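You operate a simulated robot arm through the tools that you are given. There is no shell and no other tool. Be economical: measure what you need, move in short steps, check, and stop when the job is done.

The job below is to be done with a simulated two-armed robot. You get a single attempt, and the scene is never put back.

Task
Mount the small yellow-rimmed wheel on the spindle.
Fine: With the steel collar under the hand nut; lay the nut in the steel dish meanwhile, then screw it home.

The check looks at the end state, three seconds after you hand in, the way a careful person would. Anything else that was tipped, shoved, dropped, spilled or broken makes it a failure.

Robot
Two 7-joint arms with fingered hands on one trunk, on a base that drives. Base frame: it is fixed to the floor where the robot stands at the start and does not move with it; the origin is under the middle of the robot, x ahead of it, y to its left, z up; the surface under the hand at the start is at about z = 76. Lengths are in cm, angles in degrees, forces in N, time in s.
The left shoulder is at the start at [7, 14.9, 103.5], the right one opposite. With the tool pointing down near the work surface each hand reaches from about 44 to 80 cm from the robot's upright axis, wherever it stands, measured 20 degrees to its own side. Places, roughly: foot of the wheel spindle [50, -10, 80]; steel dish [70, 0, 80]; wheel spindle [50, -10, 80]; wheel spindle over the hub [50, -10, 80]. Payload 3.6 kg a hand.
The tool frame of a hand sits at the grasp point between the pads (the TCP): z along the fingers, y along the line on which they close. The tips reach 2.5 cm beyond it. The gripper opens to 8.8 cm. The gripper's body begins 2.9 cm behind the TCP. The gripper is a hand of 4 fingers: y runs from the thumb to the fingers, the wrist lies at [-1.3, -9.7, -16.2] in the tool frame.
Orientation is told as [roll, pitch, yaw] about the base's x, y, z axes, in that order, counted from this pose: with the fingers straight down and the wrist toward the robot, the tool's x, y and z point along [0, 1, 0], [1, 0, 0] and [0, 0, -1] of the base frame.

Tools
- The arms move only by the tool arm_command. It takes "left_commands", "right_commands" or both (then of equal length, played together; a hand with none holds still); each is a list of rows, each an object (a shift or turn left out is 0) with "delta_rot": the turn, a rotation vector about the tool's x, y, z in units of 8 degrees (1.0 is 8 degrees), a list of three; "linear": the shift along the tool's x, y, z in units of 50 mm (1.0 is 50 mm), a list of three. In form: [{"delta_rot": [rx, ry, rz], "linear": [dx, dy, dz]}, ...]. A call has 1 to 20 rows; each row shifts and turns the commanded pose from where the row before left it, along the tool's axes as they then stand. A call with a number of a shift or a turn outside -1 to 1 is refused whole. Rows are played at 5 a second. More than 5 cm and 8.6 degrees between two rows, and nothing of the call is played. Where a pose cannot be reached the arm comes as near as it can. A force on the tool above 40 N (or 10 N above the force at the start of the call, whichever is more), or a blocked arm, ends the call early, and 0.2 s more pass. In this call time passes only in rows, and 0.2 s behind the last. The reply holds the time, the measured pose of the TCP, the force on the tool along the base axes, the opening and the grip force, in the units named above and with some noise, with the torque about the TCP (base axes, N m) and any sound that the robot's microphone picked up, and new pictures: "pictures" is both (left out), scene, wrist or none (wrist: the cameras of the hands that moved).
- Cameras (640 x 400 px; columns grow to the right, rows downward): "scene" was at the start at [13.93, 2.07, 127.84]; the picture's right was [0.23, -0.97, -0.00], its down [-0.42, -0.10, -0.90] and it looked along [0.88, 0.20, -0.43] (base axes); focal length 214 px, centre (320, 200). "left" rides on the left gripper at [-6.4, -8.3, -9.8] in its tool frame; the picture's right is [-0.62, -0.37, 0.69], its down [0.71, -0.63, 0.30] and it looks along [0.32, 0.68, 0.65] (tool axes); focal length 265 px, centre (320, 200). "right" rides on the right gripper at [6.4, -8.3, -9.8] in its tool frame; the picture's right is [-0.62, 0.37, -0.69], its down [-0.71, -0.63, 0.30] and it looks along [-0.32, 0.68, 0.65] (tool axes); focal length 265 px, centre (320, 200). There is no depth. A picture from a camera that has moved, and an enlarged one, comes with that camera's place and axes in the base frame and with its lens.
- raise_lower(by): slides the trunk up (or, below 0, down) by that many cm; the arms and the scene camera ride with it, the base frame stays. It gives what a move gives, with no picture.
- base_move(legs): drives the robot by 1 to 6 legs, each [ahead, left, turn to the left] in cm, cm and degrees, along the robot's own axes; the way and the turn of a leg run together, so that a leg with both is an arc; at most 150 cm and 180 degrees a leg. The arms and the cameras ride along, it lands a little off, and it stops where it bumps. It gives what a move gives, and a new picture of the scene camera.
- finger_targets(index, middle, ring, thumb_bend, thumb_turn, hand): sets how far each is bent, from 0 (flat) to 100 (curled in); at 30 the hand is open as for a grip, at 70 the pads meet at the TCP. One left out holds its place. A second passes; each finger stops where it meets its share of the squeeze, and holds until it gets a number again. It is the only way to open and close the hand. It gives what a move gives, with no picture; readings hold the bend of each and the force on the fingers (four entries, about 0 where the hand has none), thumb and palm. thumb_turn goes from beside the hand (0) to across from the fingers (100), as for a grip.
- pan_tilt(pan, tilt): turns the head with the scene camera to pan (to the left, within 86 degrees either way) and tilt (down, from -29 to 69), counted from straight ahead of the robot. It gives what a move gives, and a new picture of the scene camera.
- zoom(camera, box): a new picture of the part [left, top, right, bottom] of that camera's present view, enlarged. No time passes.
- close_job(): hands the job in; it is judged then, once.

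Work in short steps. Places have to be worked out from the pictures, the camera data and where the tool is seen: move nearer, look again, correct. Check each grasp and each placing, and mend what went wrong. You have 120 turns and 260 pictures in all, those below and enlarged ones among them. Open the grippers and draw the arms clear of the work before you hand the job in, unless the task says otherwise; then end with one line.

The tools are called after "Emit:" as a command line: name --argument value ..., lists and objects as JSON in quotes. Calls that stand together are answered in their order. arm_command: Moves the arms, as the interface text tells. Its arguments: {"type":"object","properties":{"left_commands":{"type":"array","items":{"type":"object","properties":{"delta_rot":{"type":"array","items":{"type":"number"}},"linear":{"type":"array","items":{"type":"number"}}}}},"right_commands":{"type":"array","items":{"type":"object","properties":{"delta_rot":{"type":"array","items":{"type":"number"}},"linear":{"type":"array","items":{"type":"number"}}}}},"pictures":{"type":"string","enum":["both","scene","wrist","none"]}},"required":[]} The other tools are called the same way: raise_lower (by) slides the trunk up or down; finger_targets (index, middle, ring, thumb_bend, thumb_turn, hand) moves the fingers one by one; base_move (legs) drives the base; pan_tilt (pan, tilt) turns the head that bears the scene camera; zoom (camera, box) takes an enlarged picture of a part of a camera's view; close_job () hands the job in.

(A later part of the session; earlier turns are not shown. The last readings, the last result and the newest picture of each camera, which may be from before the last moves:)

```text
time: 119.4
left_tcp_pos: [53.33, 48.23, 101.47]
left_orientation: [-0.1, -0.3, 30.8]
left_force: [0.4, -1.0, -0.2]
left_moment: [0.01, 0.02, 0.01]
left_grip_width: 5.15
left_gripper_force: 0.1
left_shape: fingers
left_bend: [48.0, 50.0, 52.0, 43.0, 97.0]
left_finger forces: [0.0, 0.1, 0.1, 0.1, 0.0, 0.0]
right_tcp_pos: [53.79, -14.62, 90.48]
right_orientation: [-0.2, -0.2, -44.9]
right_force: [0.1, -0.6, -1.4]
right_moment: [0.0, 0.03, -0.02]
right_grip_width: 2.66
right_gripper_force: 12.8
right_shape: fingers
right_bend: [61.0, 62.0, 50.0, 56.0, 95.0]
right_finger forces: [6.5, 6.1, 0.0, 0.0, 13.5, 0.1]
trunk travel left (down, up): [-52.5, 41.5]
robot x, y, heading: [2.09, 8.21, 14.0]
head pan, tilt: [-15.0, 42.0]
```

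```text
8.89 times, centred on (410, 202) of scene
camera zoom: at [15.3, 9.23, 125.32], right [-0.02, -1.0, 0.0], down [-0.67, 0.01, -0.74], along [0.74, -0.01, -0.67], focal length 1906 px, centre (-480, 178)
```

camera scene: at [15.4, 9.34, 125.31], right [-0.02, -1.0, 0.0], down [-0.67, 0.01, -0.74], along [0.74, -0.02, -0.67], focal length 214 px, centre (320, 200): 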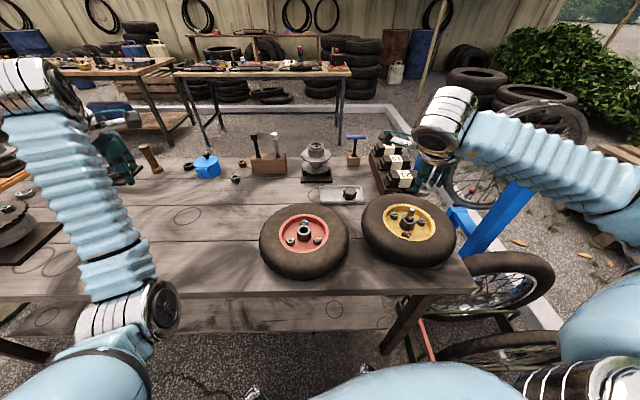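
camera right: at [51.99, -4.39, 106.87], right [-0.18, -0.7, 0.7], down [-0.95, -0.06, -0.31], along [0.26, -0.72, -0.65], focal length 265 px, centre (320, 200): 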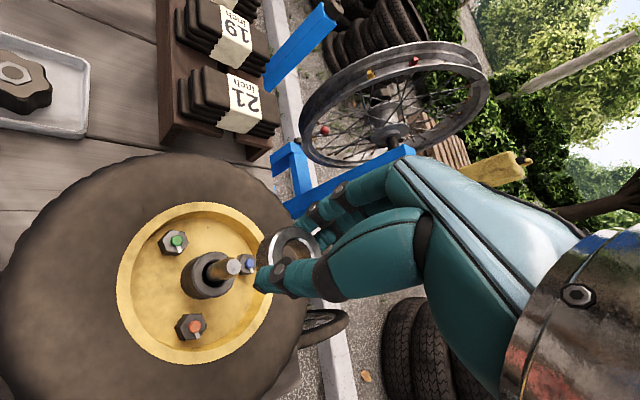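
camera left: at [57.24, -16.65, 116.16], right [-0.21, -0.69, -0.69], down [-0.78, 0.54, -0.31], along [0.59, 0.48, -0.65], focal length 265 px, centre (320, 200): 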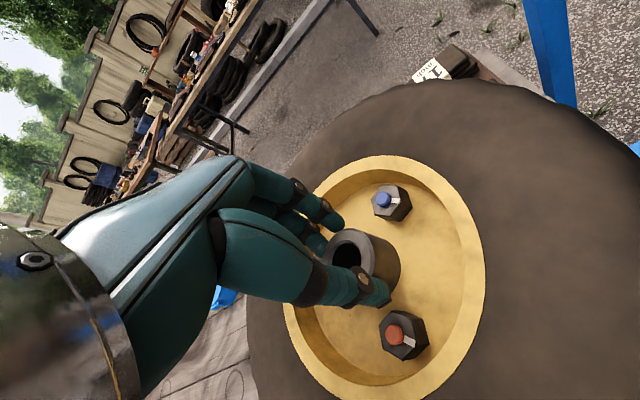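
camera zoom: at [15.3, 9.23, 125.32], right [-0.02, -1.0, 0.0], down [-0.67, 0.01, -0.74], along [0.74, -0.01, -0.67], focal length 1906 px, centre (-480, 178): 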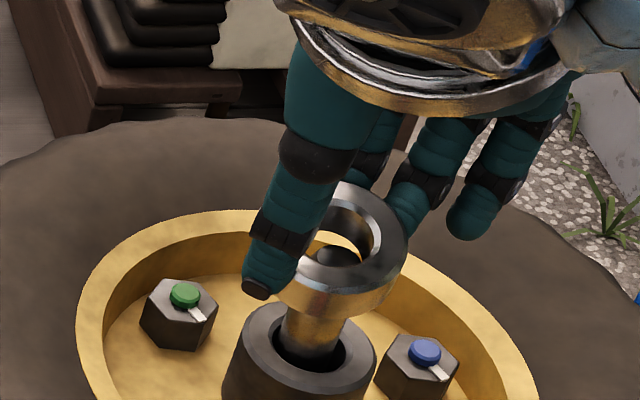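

In the wrist view the tip is now centred in the bore. I lower again in small steps.

Emit:
arm_command --right_commands '[{"linear": [0, 0, 0.08]}, {"linear": [0, 0, 0.08]}, {"linear": [0, 0, 0]}]' --pictures "none"

Emit:
zoom --camera "right" --box '[200, 180, 360, 300]'

```text
time: 120.2
left_tcp_pos: [53.36, 48.23, 101.52]
left_orientation: [-0.1, -0.3, 30.7]
left_force: [0.7, -0.2, 0.1]
left_moment: [-0.01, 0.01, -0.02]
left_grip_width: 5.16
left_gripper_force: 0.0
left_shape: fingers
left_bend: [48.0, 50.0, 52.0, 43.0, 97.0]
left_finger forces: [0.0, 0.0, 0.1, 0.1, 0.0, 0.0]
right_tcp_pos: [53.78, -14.61, 89.73]
right_orientation: [0.0, -0.5, -45.0]
right_force: [0.3, -4.5, 3.9]
right_moment: [-0.12, 0.0, 0.02]
right_grip_width: 2.71
right_gripper_force: 15.0
right_shape: fingers
right_bend: [61.0, 62.0, 50.0, 56.0, 95.0]
right_finger forces: [7.6, 9.3, 0.1, 0.0, 12.9, 0.1]
trunk travel left (down, up): [-52.5, 41.5]
robot x, y, heading: [2.11, 8.25, 14.0]
head pan, tilt: [-15.0, 42.0]
```

```text
3.33 times, centred on (280, 240) of right
camera zoom: at [52.43, -4.06, 99.72], right [-0.18, -0.7, 0.7], down [-0.95, -0.06, -0.31], along [0.26, -0.72, -0.65], focal length 885 px, centre (453, 67)
```

zoom: 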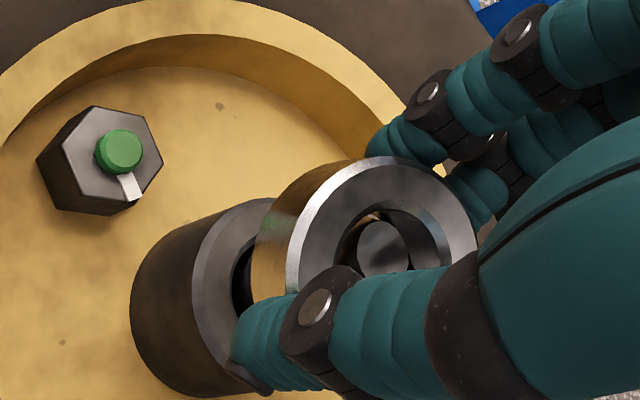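

It goes on further with only a slight sideways push toward -y. I follow that push and continue down.

Emit:
arm_command --right_commands '[{"linear": [-0.03, 0.03, 0]}, {"linear": [0, 0, 0.08]}, {"linear": [0, 0, 0.08]}, {"linear": [0, 0, 0]}]' --pictures "none"

Emit:
zoom --camera "right" --box '[200, 180, 360, 300]'

Emit:
zoom --camera "scene" --box '[380, 180, 440, 225]'

```text
time: 121.2
left_tcp_pos: [53.41, 48.19, 101.54]
left_orientation: [-0.1, -0.4, 30.8]
left_force: [-0.1, -0.5, -0.4]
left_moment: [0.0, 0.02, 0.0]
left_grip_width: 5.17
left_gripper_force: 0.1
left_shape: fingers
left_bend: [48.0, 50.0, 52.0, 43.0, 97.0]
left_finger forces: [0.0, 0.0, 0.1, 0.0, 0.0, 0.1]
right_tcp_pos: [53.71, -14.76, 88.87]
right_orientation: [0.0, -0.2, -45.0]
right_force: [3.7, -3.8, 2.3]
right_moment: [-0.11, -0.12, 0.02]
right_grip_width: 2.68
right_gripper_force: 14.2
right_shape: fingers
right_bend: [60.0, 62.0, 50.0, 57.0, 95.0]
right_finger forces: [8.5, 9.0, 0.0, 0.0, 12.2, 0.1]
trunk travel left (down, up): [-52.5, 41.5]
robot x, y, heading: [1.98, 8.19, 14.0]
head pan, tilt: [-15.0, 42.0]
```

```text
3.33 times, centred on (280, 240) of right
camera zoom: at [52.47, -4.27, 98.87], right [-0.18, -0.7, 0.69], down [-0.95, -0.06, -0.31], along [0.26, -0.71, -0.65], focal length 885 px, centre (453, 67)
```

zoom: 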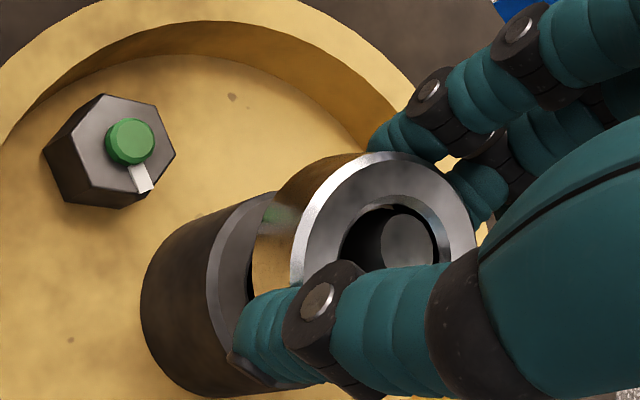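

```text
8.89 times, centred on (410, 202) of scene
camera zoom: at [15.33, 9.19, 125.32], right [-0.02, -1.0, 0.0], down [-0.67, 0.01, -0.74], along [0.74, -0.01, -0.67], focal length 1906 px, centre (-480, 178)
```

zoom: 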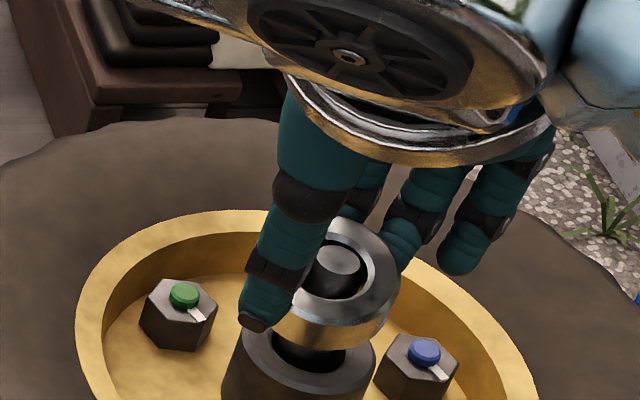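

The collar is well on the rod. I follow the slight push and lower onto the hub.

Emit:
arm_command --right_commands '[{"linear": [0, 0.03, 0]}, {"linear": [0, 0, 0.08]}, {"linear": [0, 0, 0.08]}, {"linear": [0, 0, 0.06]}, {"linear": [0, 0, 0]}]' --pictures "none"

Emit:
zoom --camera "right" --box '[200, 180, 360, 300]'

Emit:
zoom --camera "scene" --box '[380, 180, 440, 225]'

```text
time: 122.4
left_tcp_pos: [53.44, 48.29, 101.57]
left_orientation: [-0.1, -0.3, 30.7]
left_force: [-0.3, -0.8, 0.5]
left_moment: [0.01, 0.04, -0.01]
left_grip_width: 5.19
left_gripper_force: 0.1
left_shape: fingers
left_bend: [48.0, 50.0, 52.0, 43.0, 97.0]
left_finger forces: [0.0, 0.1, 0.1, 0.0, 0.0, 0.0]
right_tcp_pos: [53.83, -15.12, 87.79]
right_orientation: [-0.1, -0.3, -44.9]
right_force: [1.7, -1.9, -0.3]
right_moment: [-0.01, -0.02, -0.03]
right_grip_width: 2.66
right_gripper_force: 13.4
right_shape: fingers
right_bend: [60.0, 62.0, 50.0, 57.0, 95.0]
right_finger forces: [7.4, 7.1, 0.0, 0.0, 12.8, 0.0]
trunk travel left (down, up): [-52.5, 41.5]
robot x, y, heading: [2.07, 8.05, 13.7]
head pan, tilt: [-15.0, 42.0]
```

```text
3.33 times, centred on (280, 240) of right
camera zoom: at [52.55, -4.41, 97.72], right [-0.18, -0.7, 0.69], down [-0.95, -0.06, -0.31], along [0.26, -0.71, -0.65], focal length 885 px, centre (453, 67)
```

zoom: 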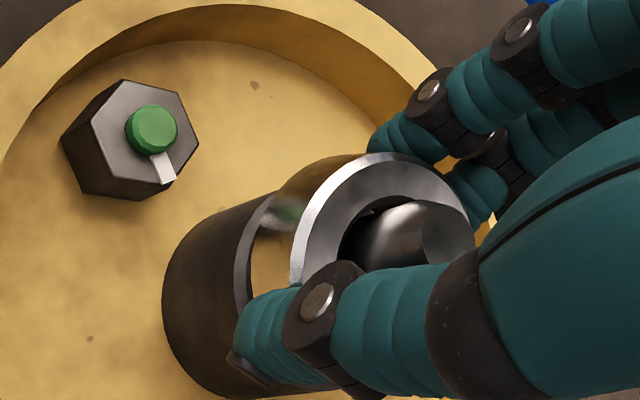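

```text
8.89 times, centred on (410, 202) of scene
camera zoom: at [15.33, 9.22, 125.32], right [-0.02, -1.0, 0.0], down [-0.67, 0.01, -0.74], along [0.74, -0.01, -0.67], focal length 1906 px, centre (-480, 178)
```

zoom: 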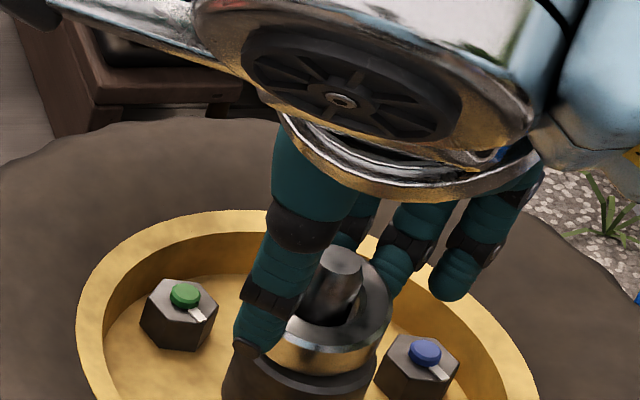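

Tip is through the collar; it's less than a centimetre above the hub. A little further, then release.

Emit:
arm_command --right_commands '[{"linear": [0, 0, 0.06]}, {"linear": [0, 0, 0.06]}, {"linear": [0, 0, 0]}]' --pictures "none"

Emit:
zoom --camera "scene" --box '[380, 180, 440, 225]'

```text
time: 123.2
left_tcp_pos: [53.34, 48.28, 101.54]
left_orientation: [-0.1, -0.3, 30.8]
left_force: [-0.6, -0.2, -0.1]
left_moment: [0.03, 0.01, -0.01]
left_grip_width: 5.13
left_gripper_force: 0.0
left_shape: fingers
left_bend: [48.0, 50.0, 52.0, 43.0, 97.0]
left_finger forces: [0.0, 0.1, 0.1, 0.0, 0.0, 0.1]
right_tcp_pos: [53.76, -14.94, 87.24]
right_orientation: [-0.1, -0.3, -44.8]
right_force: [3.3, -2.5, 6.1]
right_moment: [0.03, 0.07, 0.04]
right_grip_width: 2.6
right_gripper_force: 14.4
right_shape: fingers
right_bend: [60.0, 62.0, 50.0, 58.0, 95.0]
right_finger forces: [7.6, 8.9, 0.0, 0.0, 11.6, 0.0]
trunk travel left (down, up): [-52.5, 41.5]
robot x, y, heading: [2.45, 8.19, 13.7]
head pan, tilt: [-15.0, 42.0]
```

```text
8.89 times, centred on (410, 202) of scene
camera zoom: at [15.27, 9.23, 125.33], right [-0.02, -1.0, 0.0], down [-0.67, 0.01, -0.74], along [0.74, -0.01, -0.67], focal length 1906 px, centre (-480, 178)
```

zoom: 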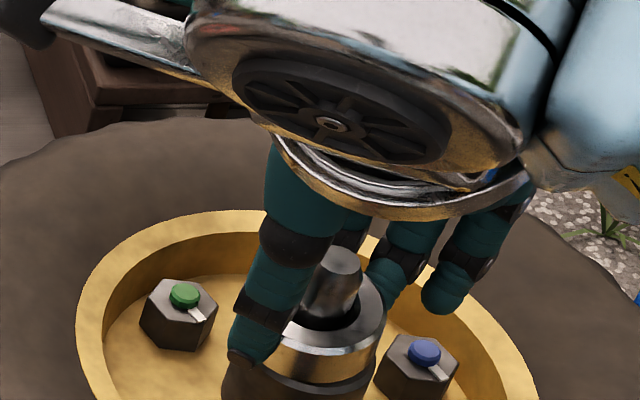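

Contact with the hub (6 N). I open the hand.

Emit:
finger_targets --hand "right" --index 45 --middle 46 --ring 46 --thumb_bend 44

Emit:
arm_command --right_commands '[{"linear": [0, 0, -0.3]}, {"linear": [0, 0, -0.5]}, {"linear": [0, 0, -0.8]}, {"linear": [0, 0, -0.8]}, {"linear": [0, 0, 0]}]' --pictures "wrist"

Emit:
zoom --camera "scene" --box '[380, 180, 440, 225]'

Emit:
zoom --camera "right" --box '[140, 210, 300, 330]'

```text
time: 124.2
left_tcp_pos: [53.35, 48.31, 101.52]
left_orientation: [-0.1, -0.3, 30.9]
left_force: [-0.1, 0.7, 0.5]
left_moment: [-0.01, -0.04, -0.01]
left_grip_width: 5.19
left_gripper_force: 0.0
left_shape: fingers
left_bend: [48.0, 50.0, 52.0, 43.0, 97.0]
left_finger forces: [0.1, 0.0, 0.1, 0.1, 0.0, 0.0]
right_tcp_pos: [53.77, -14.84, 87.25]
right_orientation: [-0.1, -0.3, -44.9]
right_force: [1.0, -0.3, 0.1]
right_moment: [0.0, -0.02, 0.03]
right_grip_width: 5.33
right_gripper_force: 0.0
right_shape: fingers
right_bend: [45.0, 46.0, 46.0, 44.0, 97.0]
right_finger forces: [0.1, 0.0, 0.0, 0.0, 0.1, 0.1]
trunk travel left (down, up): [-52.5, 41.5]
robot x, y, heading: [2.09, 8.12, 13.7]
head pan, tilt: [-15.0, 42.0]
```

```text
time: 125.4
left_tcp_pos: [53.31, 48.22, 101.59]
left_orientation: [-0.2, -0.3, 30.8]
left_force: [0.5, -0.4, 0.2]
left_moment: [-0.01, -0.03, 0.0]
left_grip_width: 5.15
left_gripper_force: 0.0
left_shape: fingers
left_bend: [48.0, 50.0, 52.0, 43.0, 97.0]
left_finger forces: [0.0, 0.1, 0.0, 0.0, 0.0, 0.1]
right_tcp_pos: [53.95, -14.88, 99.18]
right_orientation: [-0.2, -0.2, -44.9]
right_force: [-0.4, -0.9, 0.1]
right_moment: [-0.03, 0.03, 0.02]
right_grip_width: 5.32
right_gripper_force: 0.1
right_shape: fingers
right_bend: [45.0, 46.0, 46.0, 44.0, 97.0]
right_finger forces: [0.0, 0.1, 0.1, 0.1, 0.0, 0.0]
trunk travel left (down, up): [-52.5, 41.5]
robot x, y, heading: [2.15, 8.36, 14.0]
head pan, tilt: [-15.0, 42.0]
camera right: at [52.64, -4.38, 109.08], right [-0.18, -0.7, 0.7], down [-0.95, -0.06, -0.3], along [0.26, -0.71, -0.65], focal length 265 px, centre (320, 200)
```

right: 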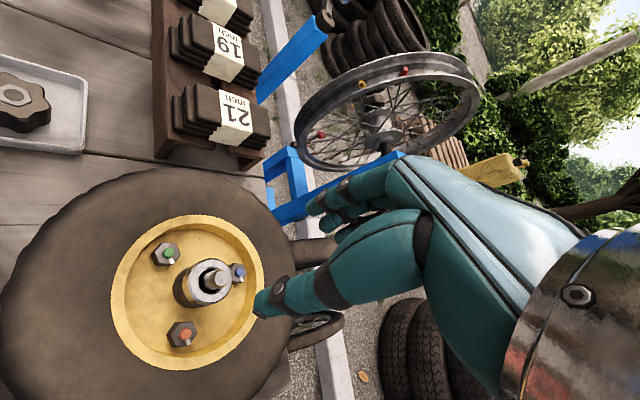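

```text
8.89 times, centred on (410, 202) of scene
camera zoom: at [15.28, 9.22, 125.33], right [-0.02, -1.0, 0.0], down [-0.67, 0.01, -0.74], along [0.74, -0.01, -0.67], focal length 1906 px, centre (-480, 178)
```

zoom: 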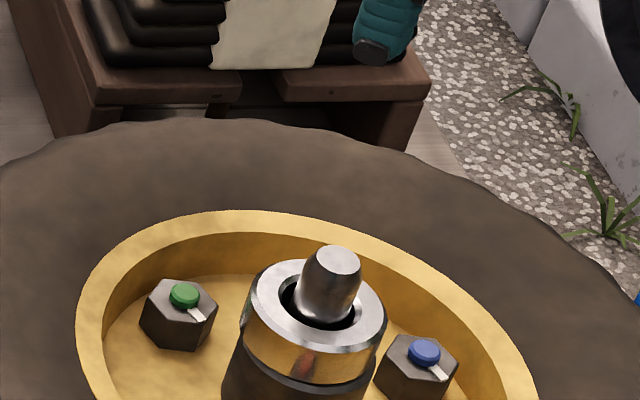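

```text
3.33 times, centred on (220, 270) of right
camera zoom: at [52.64, -4.38, 109.08], right [-0.18, -0.7, 0.7], down [-0.95, -0.06, -0.3], along [0.26, -0.71, -0.65], focal length 885 px, centre (653, -33)
```

zoom: 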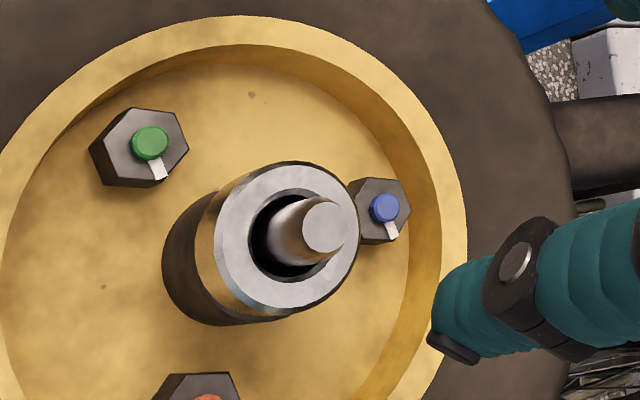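

Collar sits flush on the hub with the spindle through it. Now the nut: I carry the open hand back over the dish.

Emit:
arm_command --right_commands '[{"linear": [0.61, 0.087, 0]}, {"linear": [0.61, 0.087, 0]}, {"linear": [0.61, 0.087, 0]}, {"linear": [0.61, 0.087, 0]}, {"linear": [0.61, 0.087, 0]}, {"linear": [0.61, 0.087, 0]}, {"linear": [0.61, 0.087, 0]}, {"linear": [0, 0, 0.8]}, {"linear": [0, 0, 0.8]}, {"linear": [0, 0, 0]}]' --pictures "none"

Emit:
zoom --camera "right" --box '[120, 170, 400, 350]'

Emit:
zoom --camera "scene" --box '[300, 165, 380, 215]'

```text
time: 127.6
left_tcp_pos: [53.29, 48.18, 101.59]
left_orientation: [-0.2, -0.4, 30.8]
left_force: [0.5, -0.3, 0.0]
left_moment: [0.0, 0.02, 0.0]
left_grip_width: 5.15
left_gripper_force: 0.0
left_shape: fingers
left_bend: [48.0, 50.0, 52.0, 43.0, 97.0]
left_finger forces: [0.0, 0.0, 0.0, 0.0, 0.0, 0.0]
right_tcp_pos: [71.02, -2.02, 91.27]
right_orientation: [0.0, -0.2, -44.9]
right_force: [-0.2, 0.1, 0.0]
right_moment: [0.01, -0.02, 0.01]
right_grip_width: 5.31
right_gripper_force: 0.0
right_shape: fingers
right_bend: [45.0, 46.0, 46.0, 44.0, 97.0]
right_finger forces: [0.0, 0.0, 0.0, 0.0, 0.0, 0.0]
trunk travel left (down, up): [-52.5, 41.5]
robot x, y, heading: [2.07, 8.07, 13.6]
head pan, tilt: [-15.0, 42.0]
```

```text
2.22 times, centred on (260, 260) of right
camera zoom: at [69.72, 8.66, 101.16], right [-0.18, -0.7, 0.7], down [-0.95, -0.06, -0.31], along [0.26, -0.72, -0.65], focal length 590 px, centre (453, 67)
```

zoom: 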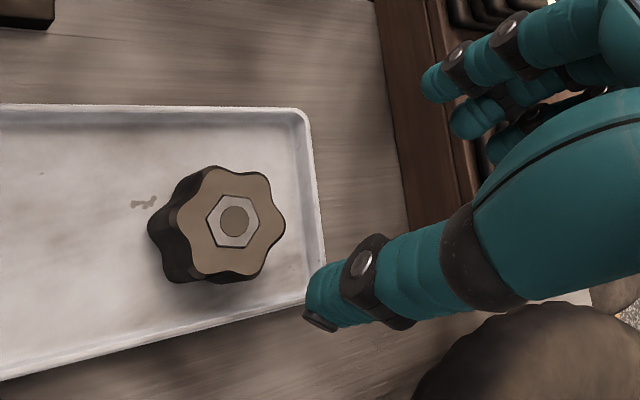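

```text
8.00 times, centred on (340, 190) of scene
camera zoom: at [15.22, 9.28, 125.33], right [-0.02, -1.0, 0.0], down [-0.67, 0.01, -0.74], along [0.74, -0.01, -0.67], focal length 1716 px, centre (160, 280)
```

zoom: 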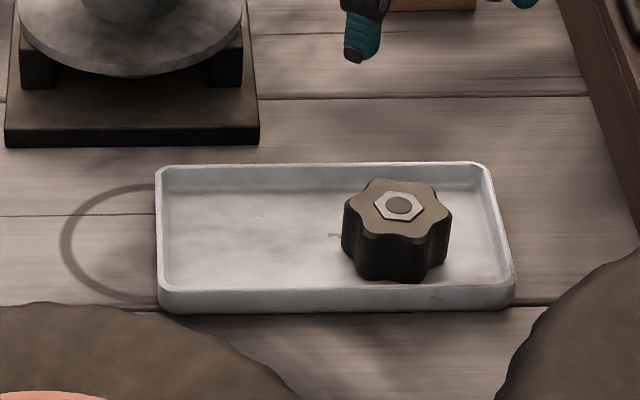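

Nut centre is within 3 mm of the tool axis. I bend the ring finger a bit to clear the wall, centre and descend.

Emit:
finger_targets --hand "right" --index 47 --middle 49 --ring 54 --thumb_bend 45

Emit:
arm_command --right_commands '[{"linear": [0.05, 0.014, 0.5]}, {"linear": [0, 0, 0.6]}, {"linear": [0, 0, 0.6]}, {"linear": [0, 0, 0.3]}, {"linear": [0, 0, 0]}]' --pictures "none"

Emit:
zoom --camera "right" --box '[160, 160, 440, 340]'

Emit:
zoom --camera "scene" --box '[300, 165, 380, 215]'

```text
time: 128.6
left_tcp_pos: [53.36, 48.38, 101.51]
left_orientation: [-0.1, -0.3, 30.9]
left_force: [-0.2, 0.3, 0.1]
left_moment: [0.05, -0.02, 0.01]
left_grip_width: 5.15
left_gripper_force: 0.0
left_shape: fingers
left_bend: [48.0, 50.0, 52.0, 43.0, 97.0]
left_finger forces: [0.0, 0.0, 0.0, 0.1, 0.1, 0.1]
right_tcp_pos: [70.99, -2.02, 91.16]
right_orientation: [-0.1, -0.3, -44.8]
right_force: [0.4, 0.1, -0.5]
right_moment: [-0.02, 0.01, -0.03]
right_grip_width: 5.1
right_gripper_force: 0.0
right_shape: fingers
right_bend: [47.0, 49.0, 54.0, 45.0, 97.0]
right_finger forces: [0.0, 0.0, 0.0, 0.1, 0.1, 0.1]
trunk travel left (down, up): [-52.5, 41.5]
robot x, y, heading: [2.37, 8.35, 13.8]
head pan, tilt: [-15.0, 42.0]
```

```text
time: 129.8
left_tcp_pos: [53.37, 48.37, 101.54]
left_orientation: [-0.1, -0.3, 30.8]
left_force: [-0.5, -0.1, -1.6]
left_moment: [0.03, 0.0, -0.01]
left_grip_width: 5.17
left_gripper_force: 0.0
left_shape: fingers
left_bend: [48.0, 50.0, 52.0, 43.0, 97.0]
left_finger forces: [0.1, 0.0, 0.1, 0.0, 0.0, 0.0]
right_tcp_pos: [71.29, -1.92, 81.19]
right_orientation: [0.0, -0.3, -44.8]
right_force: [-0.3, -1.0, 0.1]
right_moment: [0.01, -0.03, -0.02]
right_grip_width: 5.09
right_gripper_force: 0.1
right_shape: fingers
right_bend: [47.0, 49.0, 54.0, 45.0, 97.0]
right_finger forces: [0.0, 0.0, 0.1, 0.0, 0.1, 0.0]
trunk travel left (down, up): [-52.5, 41.5]
robot x, y, heading: [2.01, 8.22, 14.0]
head pan, tilt: [-15.0, 42.0]
```

```text
2.22 times, centred on (300, 250) of right
camera zoom: at [70.07, 8.62, 91.09], right [-0.18, -0.7, 0.69], down [-0.95, -0.06, -0.31], along [0.26, -0.71, -0.65], focal length 590 px, centre (364, 89)
```

zoom: 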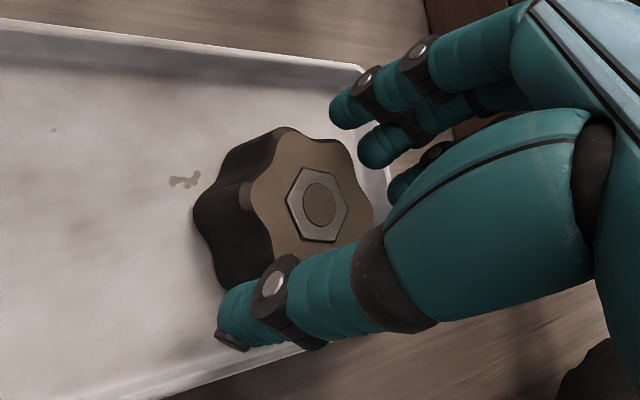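

```text
8.00 times, centred on (340, 190) of scene
camera zoom: at [15.26, 9.25, 125.33], right [-0.02, -1.0, 0.0], down [-0.67, 0.01, -0.74], along [0.74, -0.01, -0.67], focal length 1716 px, centre (160, 280)
```

zoom: 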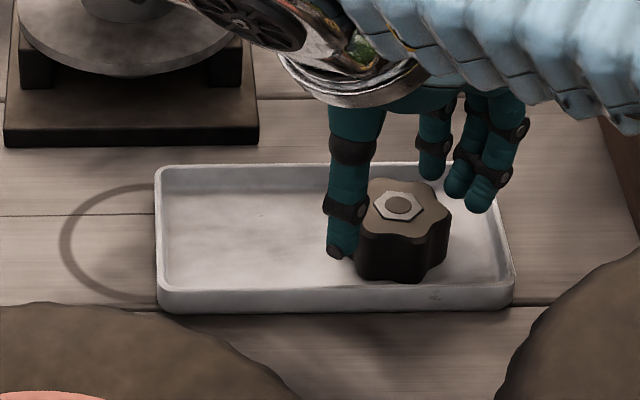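

Good. I lower another 1.2 cm and grip the nut.

Emit:
arm_command --right_commands '[{"linear": [0, 0, 0.12]}, {"linear": [0, 0, 0.12]}, {"linear": [0, 0, 0]}]' --pictures "none"

Emit:
finger_targets --hand "right" --index 75 --middle 75 --ring 70 --thumb_bend 75

Emit:
arm_command --right_commands '[{"linear": [0, 0, -0.15]}, {"linear": [0, 0, -0.3]}, {"linear": [0, 0, -0.6]}, {"linear": [0, 0, -0.8]}, {"linear": [0, 0, -0.8]}, {"linear": [0, 0, -0.8]}, {"linear": [0, 0, 0]}]' --pictures "wrist"

Emit:
zoom --camera "right" --box '[160, 160, 440, 340]'

```text
time: 130.6
left_tcp_pos: [53.3, 48.36, 101.56]
left_orientation: [-0.1, -0.3, 30.8]
left_force: [0.6, -0.2, -0.5]
left_moment: [0.01, -0.01, -0.01]
left_grip_width: 5.16
left_gripper_force: 0.0
left_shape: fingers
left_bend: [48.0, 50.0, 52.0, 43.0, 97.0]
left_finger forces: [0.1, 0.1, 0.0, 0.1, 0.0, 0.0]
right_tcp_pos: [71.32, -1.83, 79.99]
right_orientation: [-0.1, -0.2, -44.9]
right_force: [-0.1, 0.1, 0.4]
right_moment: [-0.01, -0.03, -0.02]
right_grip_width: 5.09
right_gripper_force: 0.0
right_shape: fingers
right_bend: [47.0, 49.0, 54.0, 45.0, 97.0]
right_finger forces: [0.0, 0.0, 0.0, 0.1, 0.1, 0.1]
trunk travel left (down, up): [-52.5, 41.5]
robot x, y, heading: [2.03, 8.36, 13.9]
head pan, tilt: [-15.0, 42.0]
```

```text
time: 131.6
left_tcp_pos: [53.36, 48.3, 101.44]
left_orientation: [-0.1, -0.3, 30.8]
left_force: [0.4, 0.1, 0.2]
left_moment: [-0.07, -0.01, 0.0]
left_grip_width: 5.18
left_gripper_force: 0.1
left_shape: fingers
left_bend: [48.0, 50.0, 52.0, 43.0, 97.0]
left_finger forces: [0.0, 0.1, 0.1, 0.0, 0.0, 0.0]
right_tcp_pos: [71.25, -1.92, 80.2]
right_orientation: [-0.1, -0.3, -44.9]
right_force: [0.5, -0.1, 0.5]
right_moment: [0.02, 0.0, 0.0]
right_grip_width: 4.01
right_gripper_force: 15.5
right_shape: fingers
right_bend: [59.0, 62.0, 69.0, 46.0, 95.0]
right_finger forces: [7.0, 7.8, 0.9, 0.0, 14.9, 0.0]
trunk travel left (down, up): [-52.5, 41.5]
robot x, y, heading: [2.16, 8.16, 14.1]
head pan, tilt: [-15.0, 42.0]
```

```text
time: 133.2
left_tcp_pos: [53.42, 48.32, 101.48]
left_orientation: [-0.1, -0.3, 30.8]
left_force: [-0.5, 0.1, 0.3]
left_moment: [-0.02, 0.01, 0.0]
left_grip_width: 5.18
left_gripper_force: 0.0
left_shape: fingers
left_bend: [48.0, 50.0, 52.0, 43.0, 97.0]
left_finger forces: [0.0, 0.0, 0.1, 0.0, 0.0, 0.0]
right_tcp_pos: [71.36, -1.73, 97.2]
right_orientation: [-0.1, -0.2, -44.8]
right_force: [-0.5, -0.8, -0.8]
right_moment: [0.0, -0.02, -0.03]
right_grip_width: 3.96
right_gripper_force: 15.2
right_shape: fingers
right_bend: [59.0, 62.0, 69.0, 46.0, 95.0]
right_finger forces: [6.8, 8.0, 0.9, 0.0, 14.9, 0.0]
trunk travel left (down, up): [-52.5, 41.5]
robot x, y, heading: [2.37, 8.38, 13.7]
head pan, tilt: [-15.0, 42.0]
camera right: at [70.06, 8.84, 107.19], right [-0.18, -0.7, 0.7], down [-0.95, -0.06, -0.31], along [0.26, -0.71, -0.65], focal length 265 px, centre (320, 200)
```

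right: 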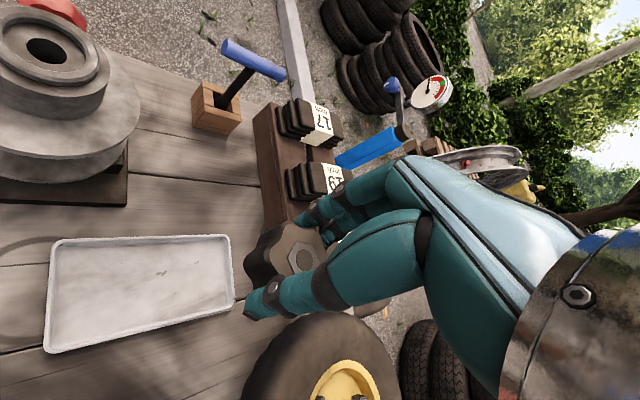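

```text
2.22 times, centred on (300, 250) of right
camera zoom: at [70.06, 8.84, 107.19], right [-0.18, -0.7, 0.7], down [-0.95, -0.06, -0.31], along [0.26, -0.71, -0.65], focal length 590 px, centre (364, 89)
```

zoom: 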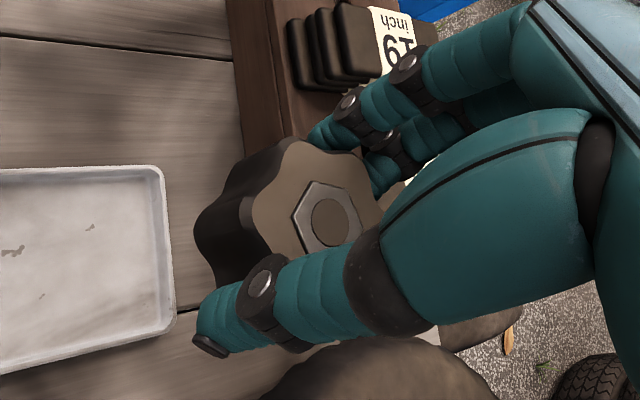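

Nut in hand, about 0.9 cm toward the thumb from the TCP. I carry it over the spindle and turn the hand to +30° yaw, so there is clockwise travel for screwing.

Emit:
arm_command --right_commands '[{"linear": [-0.617, -0.08, 0]}, {"linear": [-0.617, -0.08, 0]}, {"linear": [-0.617, -0.08, 0]}, {"linear": [-0.617, -0.08, 0]}, {"linear": [-0.617, -0.08, 0]}, {"linear": [-0.617, -0.08, 0]}, {"linear": [-0.617, -0.08, 0]}, {"delta_rot": [0, 0, -0.95]}, {"delta_rot": [0, 0, -0.95]}, {"delta_rot": [0, 0, -0.95]}, {"delta_rot": [0, 0, -0.95]}, {"delta_rot": [0, 0, -0.95]}, {"delta_rot": [0, 0, -0.95]}, {"delta_rot": [0, 0, -0.95]}, {"delta_rot": [0, 0, -0.95]}, {"delta_rot": [0, 0, -0.95]}, {"delta_rot": [0, 0, -0.85]}, {"linear": [0, 0, 0]}]'

Emit:
zoom --camera "right" --box '[160, 160, 400, 320]'

Emit:
zoom --camera "scene" --box '[370, 165, 450, 225]'

```text
time: 137.0
left_tcp_pos: [53.41, 48.32, 101.43]
left_orientation: [-0.2, -0.3, 30.7]
left_force: [0.6, 0.4, 0.2]
left_moment: [0.0, 0.02, 0.01]
left_grip_width: 5.15
left_gripper_force: 0.1
left_shape: fingers
left_bend: [48.0, 50.0, 52.0, 43.0, 97.0]
left_finger forces: [0.0, 0.0, 0.0, 0.0, 0.0, 0.0]
right_tcp_pos: [53.96, -15.13, 97.31]
right_orientation: [-0.3, 0.0, 30.5]
right_force: [0.2, 0.9, -1.1]
right_moment: [0.0, -0.01, -0.02]
right_grip_width: 3.98
right_gripper_force: 15.1
right_shape: fingers
right_bend: [59.0, 62.0, 69.0, 46.0, 95.0]
right_finger forces: [6.9, 8.2, 0.9, 0.0, 14.5, 0.0]
trunk travel left (down, up): [-52.5, 41.5]
robot x, y, heading: [2.26, 8.25, 14.0]
head pan, tilt: [-15.0, 42.0]
camera scene: at [15.29, 9.27, 125.33], right [-0.02, -1.0, 0.0], down [-0.67, 0.01, -0.74], along [0.74, -0.01, -0.67], focal length 214 px, centre (320, 200)
camera right: at [43.57, -13.59, 107.21], right [0.63, -0.35, 0.7], down [-0.18, -0.94, -0.3], along [0.76, 0.06, -0.65], focal length 265 px, centre (320, 200)
```

scene: 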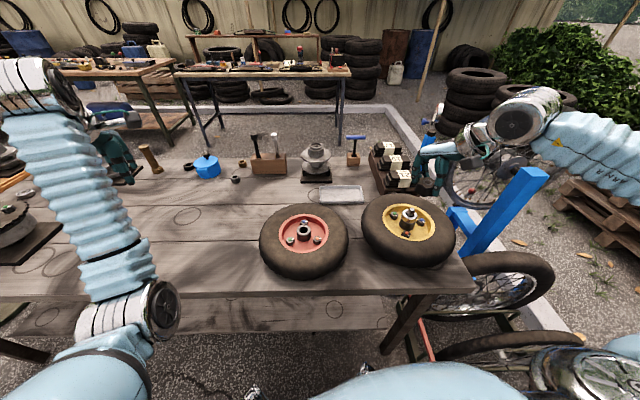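
right: 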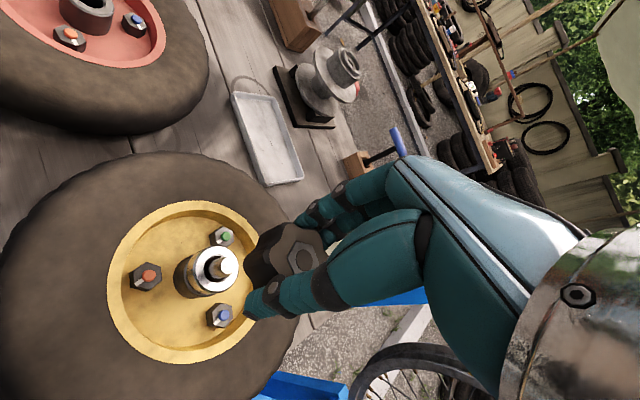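

```text
2.50 times, centred on (280, 240) of right
camera zoom: at [43.57, -13.59, 107.21], right [0.63, -0.35, 0.7], down [-0.18, -0.94, -0.3], along [0.76, 0.06, -0.65], focal length 664 px, centre (420, 100)
```

zoom: 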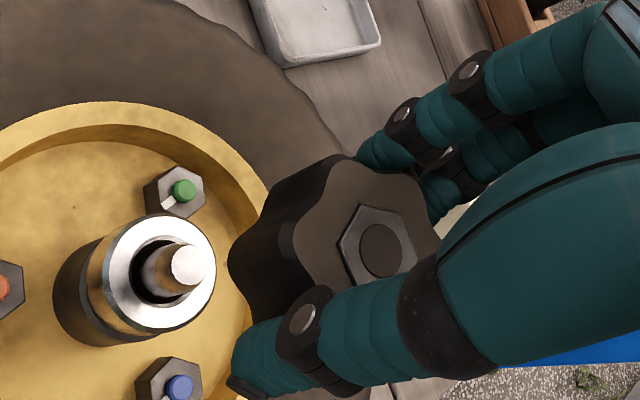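

```text
6.67 times, centred on (410, 195) of scene
camera zoom: at [15.29, 9.27, 125.33], right [-0.02, -1.0, 0.0], down [-0.67, 0.01, -0.74], along [0.74, -0.01, -0.67], focal length 1430 px, centre (-280, 233)
```

zoom: 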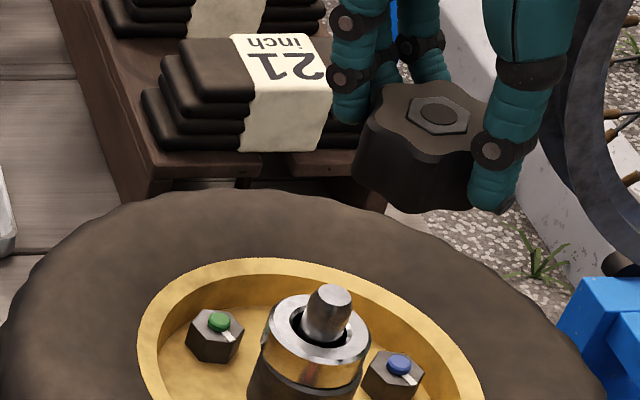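

I shift the nut about 0.9 cm (+y) to line up and come down to just above the tip.

Emit:
arm_command --right_commands '[{"linear": [0.158, 0.094, 0]}, {"linear": [0, 0, 0.4]}, {"linear": [0, 0, 0.4]}, {"linear": [0, 0, 0]}]' --pictures "none"

Emit:
zoom --camera "right" --box '[160, 160, 400, 320]'

Emit:
zoom --camera "scene" --box '[380, 175, 440, 220]'

```text
time: 138.0
left_tcp_pos: [53.37, 48.2, 101.5]
left_orientation: [-0.2, -0.3, 30.8]
left_force: [0.3, 0.2, 1.0]
left_moment: [0.0, -0.03, -0.03]
left_grip_width: 5.16
left_gripper_force: 0.1
left_shape: fingers
left_bend: [48.0, 50.0, 52.0, 43.0, 97.0]
left_finger forces: [0.0, 0.0, 0.1, 0.0, 0.0, 0.0]
right_tcp_pos: [53.94, -14.18, 93.34]
right_orientation: [-0.3, 0.0, 30.3]
right_force: [0.1, -0.1, -0.4]
right_moment: [0.01, -0.01, -0.02]
right_grip_width: 3.97
right_gripper_force: 15.5
right_shape: fingers
right_bend: [59.0, 62.0, 69.0, 46.0, 95.0]
right_finger forces: [6.8, 8.3, 0.8, 0.0, 14.4, 0.1]
trunk travel left (down, up): [-52.5, 41.5]
robot x, y, heading: [2.35, 8.17, 13.7]
head pan, tilt: [-15.0, 42.0]
```

```text
2.50 times, centred on (280, 240) of right
camera zoom: at [43.64, -12.69, 103.21], right [0.63, -0.35, 0.7], down [-0.18, -0.94, -0.3], along [0.76, 0.06, -0.65], focal length 664 px, centre (420, 100)
```

zoom: 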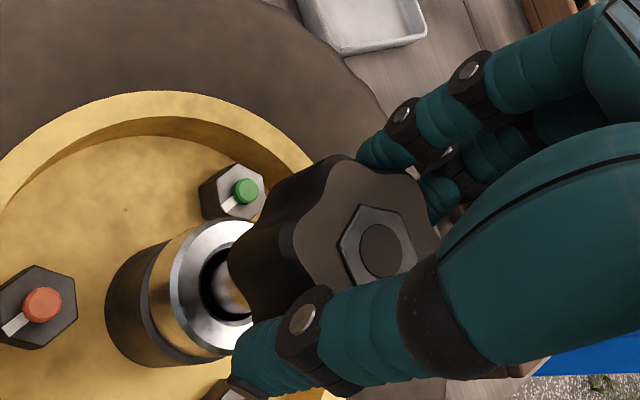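

```text
8.89 times, centred on (410, 198) of scene
camera zoom: at [15.28, 9.27, 125.33], right [-0.02, -1.0, 0.0], down [-0.67, 0.01, -0.74], along [0.74, -0.01, -0.67], focal length 1906 px, centre (-480, 222)
```

zoom: 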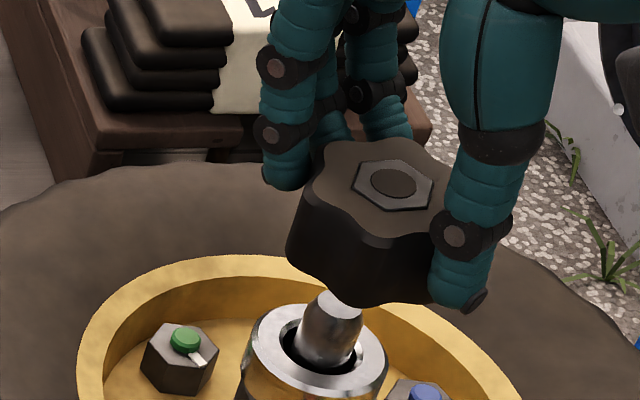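

The nut is in line within about a millimetre or two in both views. I lower until it meets the tip.

Emit:
arm_command --right_commands '[{"linear": [0.015, 0.01, 0.12]}, {"linear": [0, 0, 0.1]}, {"linear": [0, 0, 0.08]}, {"linear": [0, 0, 0]}]' --pictures "none"

Emit:
zoom --camera "scene" --box '[380, 175, 440, 220]'

```text
time: 139.0
left_tcp_pos: [53.3, 48.25, 101.49]
left_orientation: [-0.1, -0.3, 30.9]
left_force: [0.0, -0.6, 0.5]
left_moment: [0.04, 0.0, 0.02]
left_grip_width: 5.16
left_gripper_force: 0.1
left_shape: fingers
left_bend: [48.0, 50.0, 52.0, 43.0, 97.0]
left_finger forces: [0.0, 0.0, 0.0, 0.0, 0.0, 0.1]
right_tcp_pos: [54.01, -14.14, 91.69]
right_orientation: [-0.3, -0.1, 30.3]
right_force: [0.9, 0.3, -0.4]
right_moment: [-0.04, 0.04, -0.03]
right_grip_width: 3.95
right_gripper_force: 15.1
right_shape: fingers
right_bend: [59.0, 62.0, 69.0, 46.0, 95.0]
right_finger forces: [6.9, 8.2, 0.9, 0.1, 14.5, 0.0]
trunk travel left (down, up): [-52.5, 41.5]
robot x, y, heading: [2.02, 8.62, 14.0]
head pan, tilt: [-15.0, 42.0]
```

```text
8.89 times, centred on (410, 198) of scene
camera zoom: at [15.3, 9.26, 125.32], right [-0.02, -1.0, 0.0], down [-0.67, 0.01, -0.74], along [0.74, -0.01, -0.67], focal length 1906 px, centre (-480, 222)
```

zoom: 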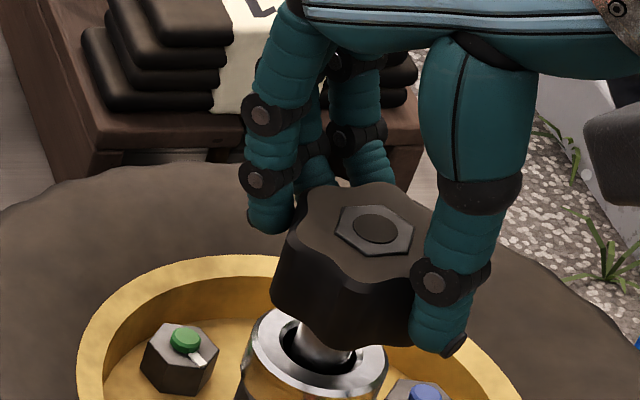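

Still aligned, no contact. Down by half-centimetres.

Emit:
arm_command --right_commands '[{"linear": [0, 0, 0.06]}, {"linear": [0, 0, 0.06]}, {"linear": [0, 0, 0]}]' --pictures "none"

Emit:
arm_command --right_commands '[{"linear": [0, 0, 0.06]}, {"linear": [0, 0, 0]}]' --pictures "none"

Emit:
zoom --camera "scene" --box '[380, 175, 440, 220]'

```text
time: 139.8
left_tcp_pos: [53.49, 48.3, 101.53]
left_orientation: [-0.1, -0.4, 30.9]
left_force: [-0.6, -0.1, -0.1]
left_moment: [-0.01, -0.02, 0.0]
left_grip_width: 5.16
left_gripper_force: 0.0
left_shape: fingers
left_bend: [48.0, 50.0, 52.0, 43.0, 97.0]
left_finger forces: [0.0, 0.0, 0.0, 0.1, 0.0, 0.0]
right_tcp_pos: [53.91, -14.05, 91.2]
right_orientation: [-0.4, 0.0, 30.2]
right_force: [0.5, -0.5, 0.2]
right_moment: [0.0, 0.0, -0.01]
right_grip_width: 3.97
right_gripper_force: 15.4
right_shape: fingers
right_bend: [59.0, 62.0, 69.0, 46.0, 95.0]
right_finger forces: [6.9, 8.3, 1.0, 0.0, 14.6, 0.1]
trunk travel left (down, up): [-52.5, 41.5]
robot x, y, heading: [2.27, 8.39, 13.9]
head pan, tilt: [-15.0, 42.0]
```

```text
time: 140.4
left_tcp_pos: [53.4, 48.36, 101.52]
left_orientation: [-0.1, -0.3, 30.8]
left_force: [-0.6, 0.1, 0.2]
left_moment: [-0.01, 0.02, 0.02]
left_grip_width: 5.14
left_gripper_force: 0.1
left_shape: fingers
left_bend: [48.0, 50.0, 52.0, 43.0, 97.0]
left_finger forces: [0.0, 0.1, 0.0, 0.0, 0.0, 0.0]
right_tcp_pos: [54.03, -14.17, 90.87]
right_orientation: [-0.2, -0.1, 30.3]
right_force: [0.7, -0.1, -0.9]
right_moment: [-0.02, 0.02, 0.02]
right_grip_width: 3.96
right_gripper_force: 15.2
right_shape: fingers
right_bend: [59.0, 62.0, 69.0, 46.0, 95.0]
right_finger forces: [6.9, 8.2, 1.0, 0.0, 14.6, 0.0]
trunk travel left (down, up): [-52.5, 41.5]
robot x, y, heading: [2.16, 8.23, 13.7]
head pan, tilt: [-15.0, 42.0]
```

```text
8.89 times, centred on (410, 198) of scene
camera zoom: at [15.29, 9.25, 125.32], right [-0.02, -1.0, 0.0], down [-0.67, 0.01, -0.74], along [0.74, -0.01, -0.67], focal length 1906 px, centre (-480, 222)
```

zoom: 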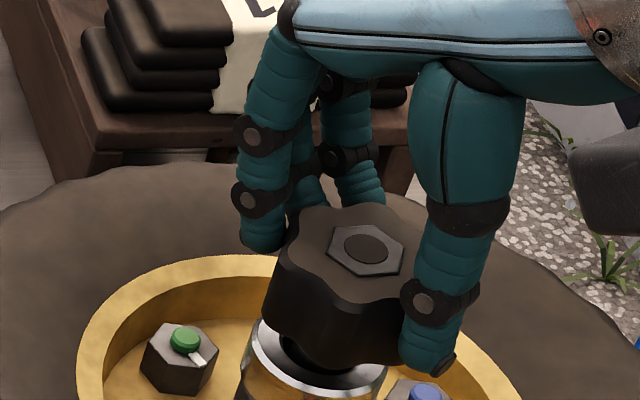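

No contact, yet the nut's underside is already below the tip, so the tip has entered the nut. I continue gently.

Emit:
arm_command --right_commands '[{"linear": [0, 0, 0.06]}, {"linear": [0, 0, 0.06]}, {"linear": [0, 0, 0]}]' --pictures "none"

Emit:
zoom --camera "scene" --box '[380, 175, 440, 220]'

Emit:
zoom --camera "right" --box '[180, 160, 400, 310]'

```text
time: 141.2
left_tcp_pos: [53.32, 48.29, 101.61]
left_orientation: [-0.1, -0.3, 30.8]
left_force: [0.9, -0.2, -0.8]
left_moment: [0.01, -0.02, 0.01]
left_grip_width: 5.19
left_gripper_force: 0.0
left_shape: fingers
left_bend: [48.0, 50.0, 52.0, 43.0, 97.0]
left_finger forces: [0.0, 0.0, 0.1, 0.0, 0.0, 0.0]
right_tcp_pos: [54.06, -14.24, 90.18]
right_orientation: [-0.3, 0.0, 30.3]
right_force: [1.1, -0.8, -0.6]
right_moment: [0.0, -0.05, 0.03]
right_grip_width: 3.97
right_gripper_force: 15.0
right_shape: fingers
right_bend: [59.0, 62.0, 69.0, 46.0, 95.0]
right_finger forces: [7.1, 8.7, 1.1, 0.0, 14.1, 0.1]
trunk travel left (down, up): [-52.5, 41.5]
robot x, y, heading: [1.93, 8.04, 13.9]
head pan, tilt: [-15.0, 42.0]
```

```text
8.89 times, centred on (410, 198) of scene
camera zoom: at [15.31, 9.25, 125.32], right [-0.02, -1.0, 0.0], down [-0.67, 0.01, -0.74], along [0.74, -0.01, -0.67], focal length 1906 px, centre (-480, 222)
```

zoom: 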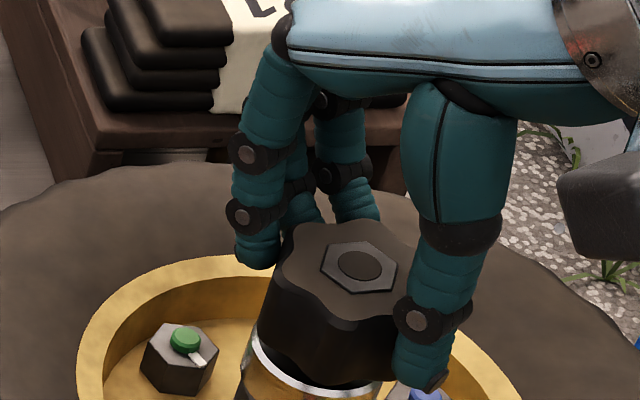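

```text
2.67 times, centred on (290, 235) of right
camera zoom: at [43.63, -12.67, 100.21], right [0.63, -0.35, 0.7], down [-0.18, -0.94, -0.3], along [0.76, 0.06, -0.65], focal length 708 px, centre (400, 107)
```

zoom: 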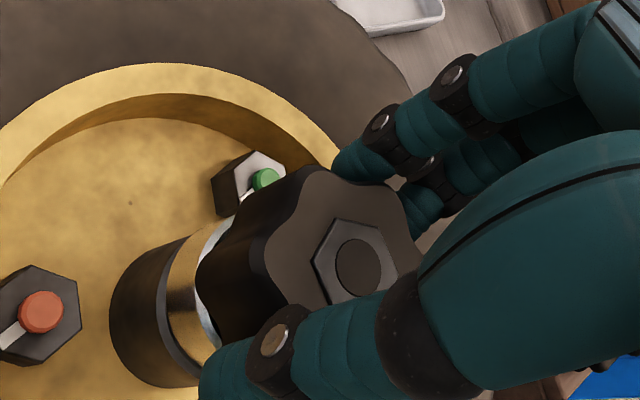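

A bit lower still, looking for the seat or thread.

Emit:
arm_command --right_commands '[{"linear": [0, 0, 0.06]}, {"linear": [0, 0, 0.06]}, {"linear": [0, 0, 0]}]' --pictures "none"

Emit:
zoom --camera "scene" --box '[380, 175, 440, 220]'

```text
time: 142.0
left_tcp_pos: [53.47, 48.43, 101.48]
left_orientation: [-0.2, -0.4, 30.8]
left_force: [-0.1, -0.5, -0.1]
left_moment: [-0.02, -0.02, 0.01]
left_grip_width: 5.17
left_gripper_force: 0.1
left_shape: fingers
left_bend: [48.0, 50.0, 52.0, 43.0, 97.0]
left_finger forces: [0.0, 0.1, 0.1, 0.0, 0.0, 0.0]
right_tcp_pos: [54.21, -14.16, 89.53]
right_orientation: [-0.3, -0.1, 30.3]
right_force: [9.4, 1.4, -1.9]
right_moment: [0.06, -0.19, 0.0]
right_grip_width: 3.87
right_gripper_force: 16.8
right_shape: fingers
right_bend: [58.0, 61.0, 67.0, 48.0, 95.0]
right_finger forces: [8.6, 10.6, 2.5, 0.0, 10.7, 0.0]
trunk travel left (down, up): [-52.5, 41.5]
robot x, y, heading: [2.31, 8.43, 13.9]
head pan, tilt: [-15.0, 42.0]
```

```text
8.89 times, centred on (410, 198) of scene
camera zoom: at [15.42, 9.26, 125.31], right [-0.02, -1.0, 0.0], down [-0.67, 0.01, -0.74], along [0.74, -0.01, -0.67], focal length 1906 px, centre (-480, 222)
```

zoom: 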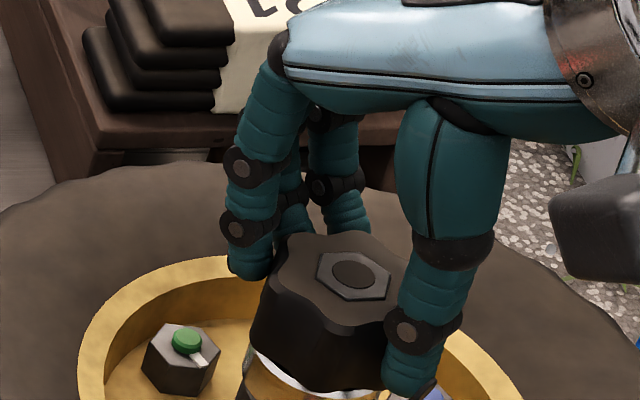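

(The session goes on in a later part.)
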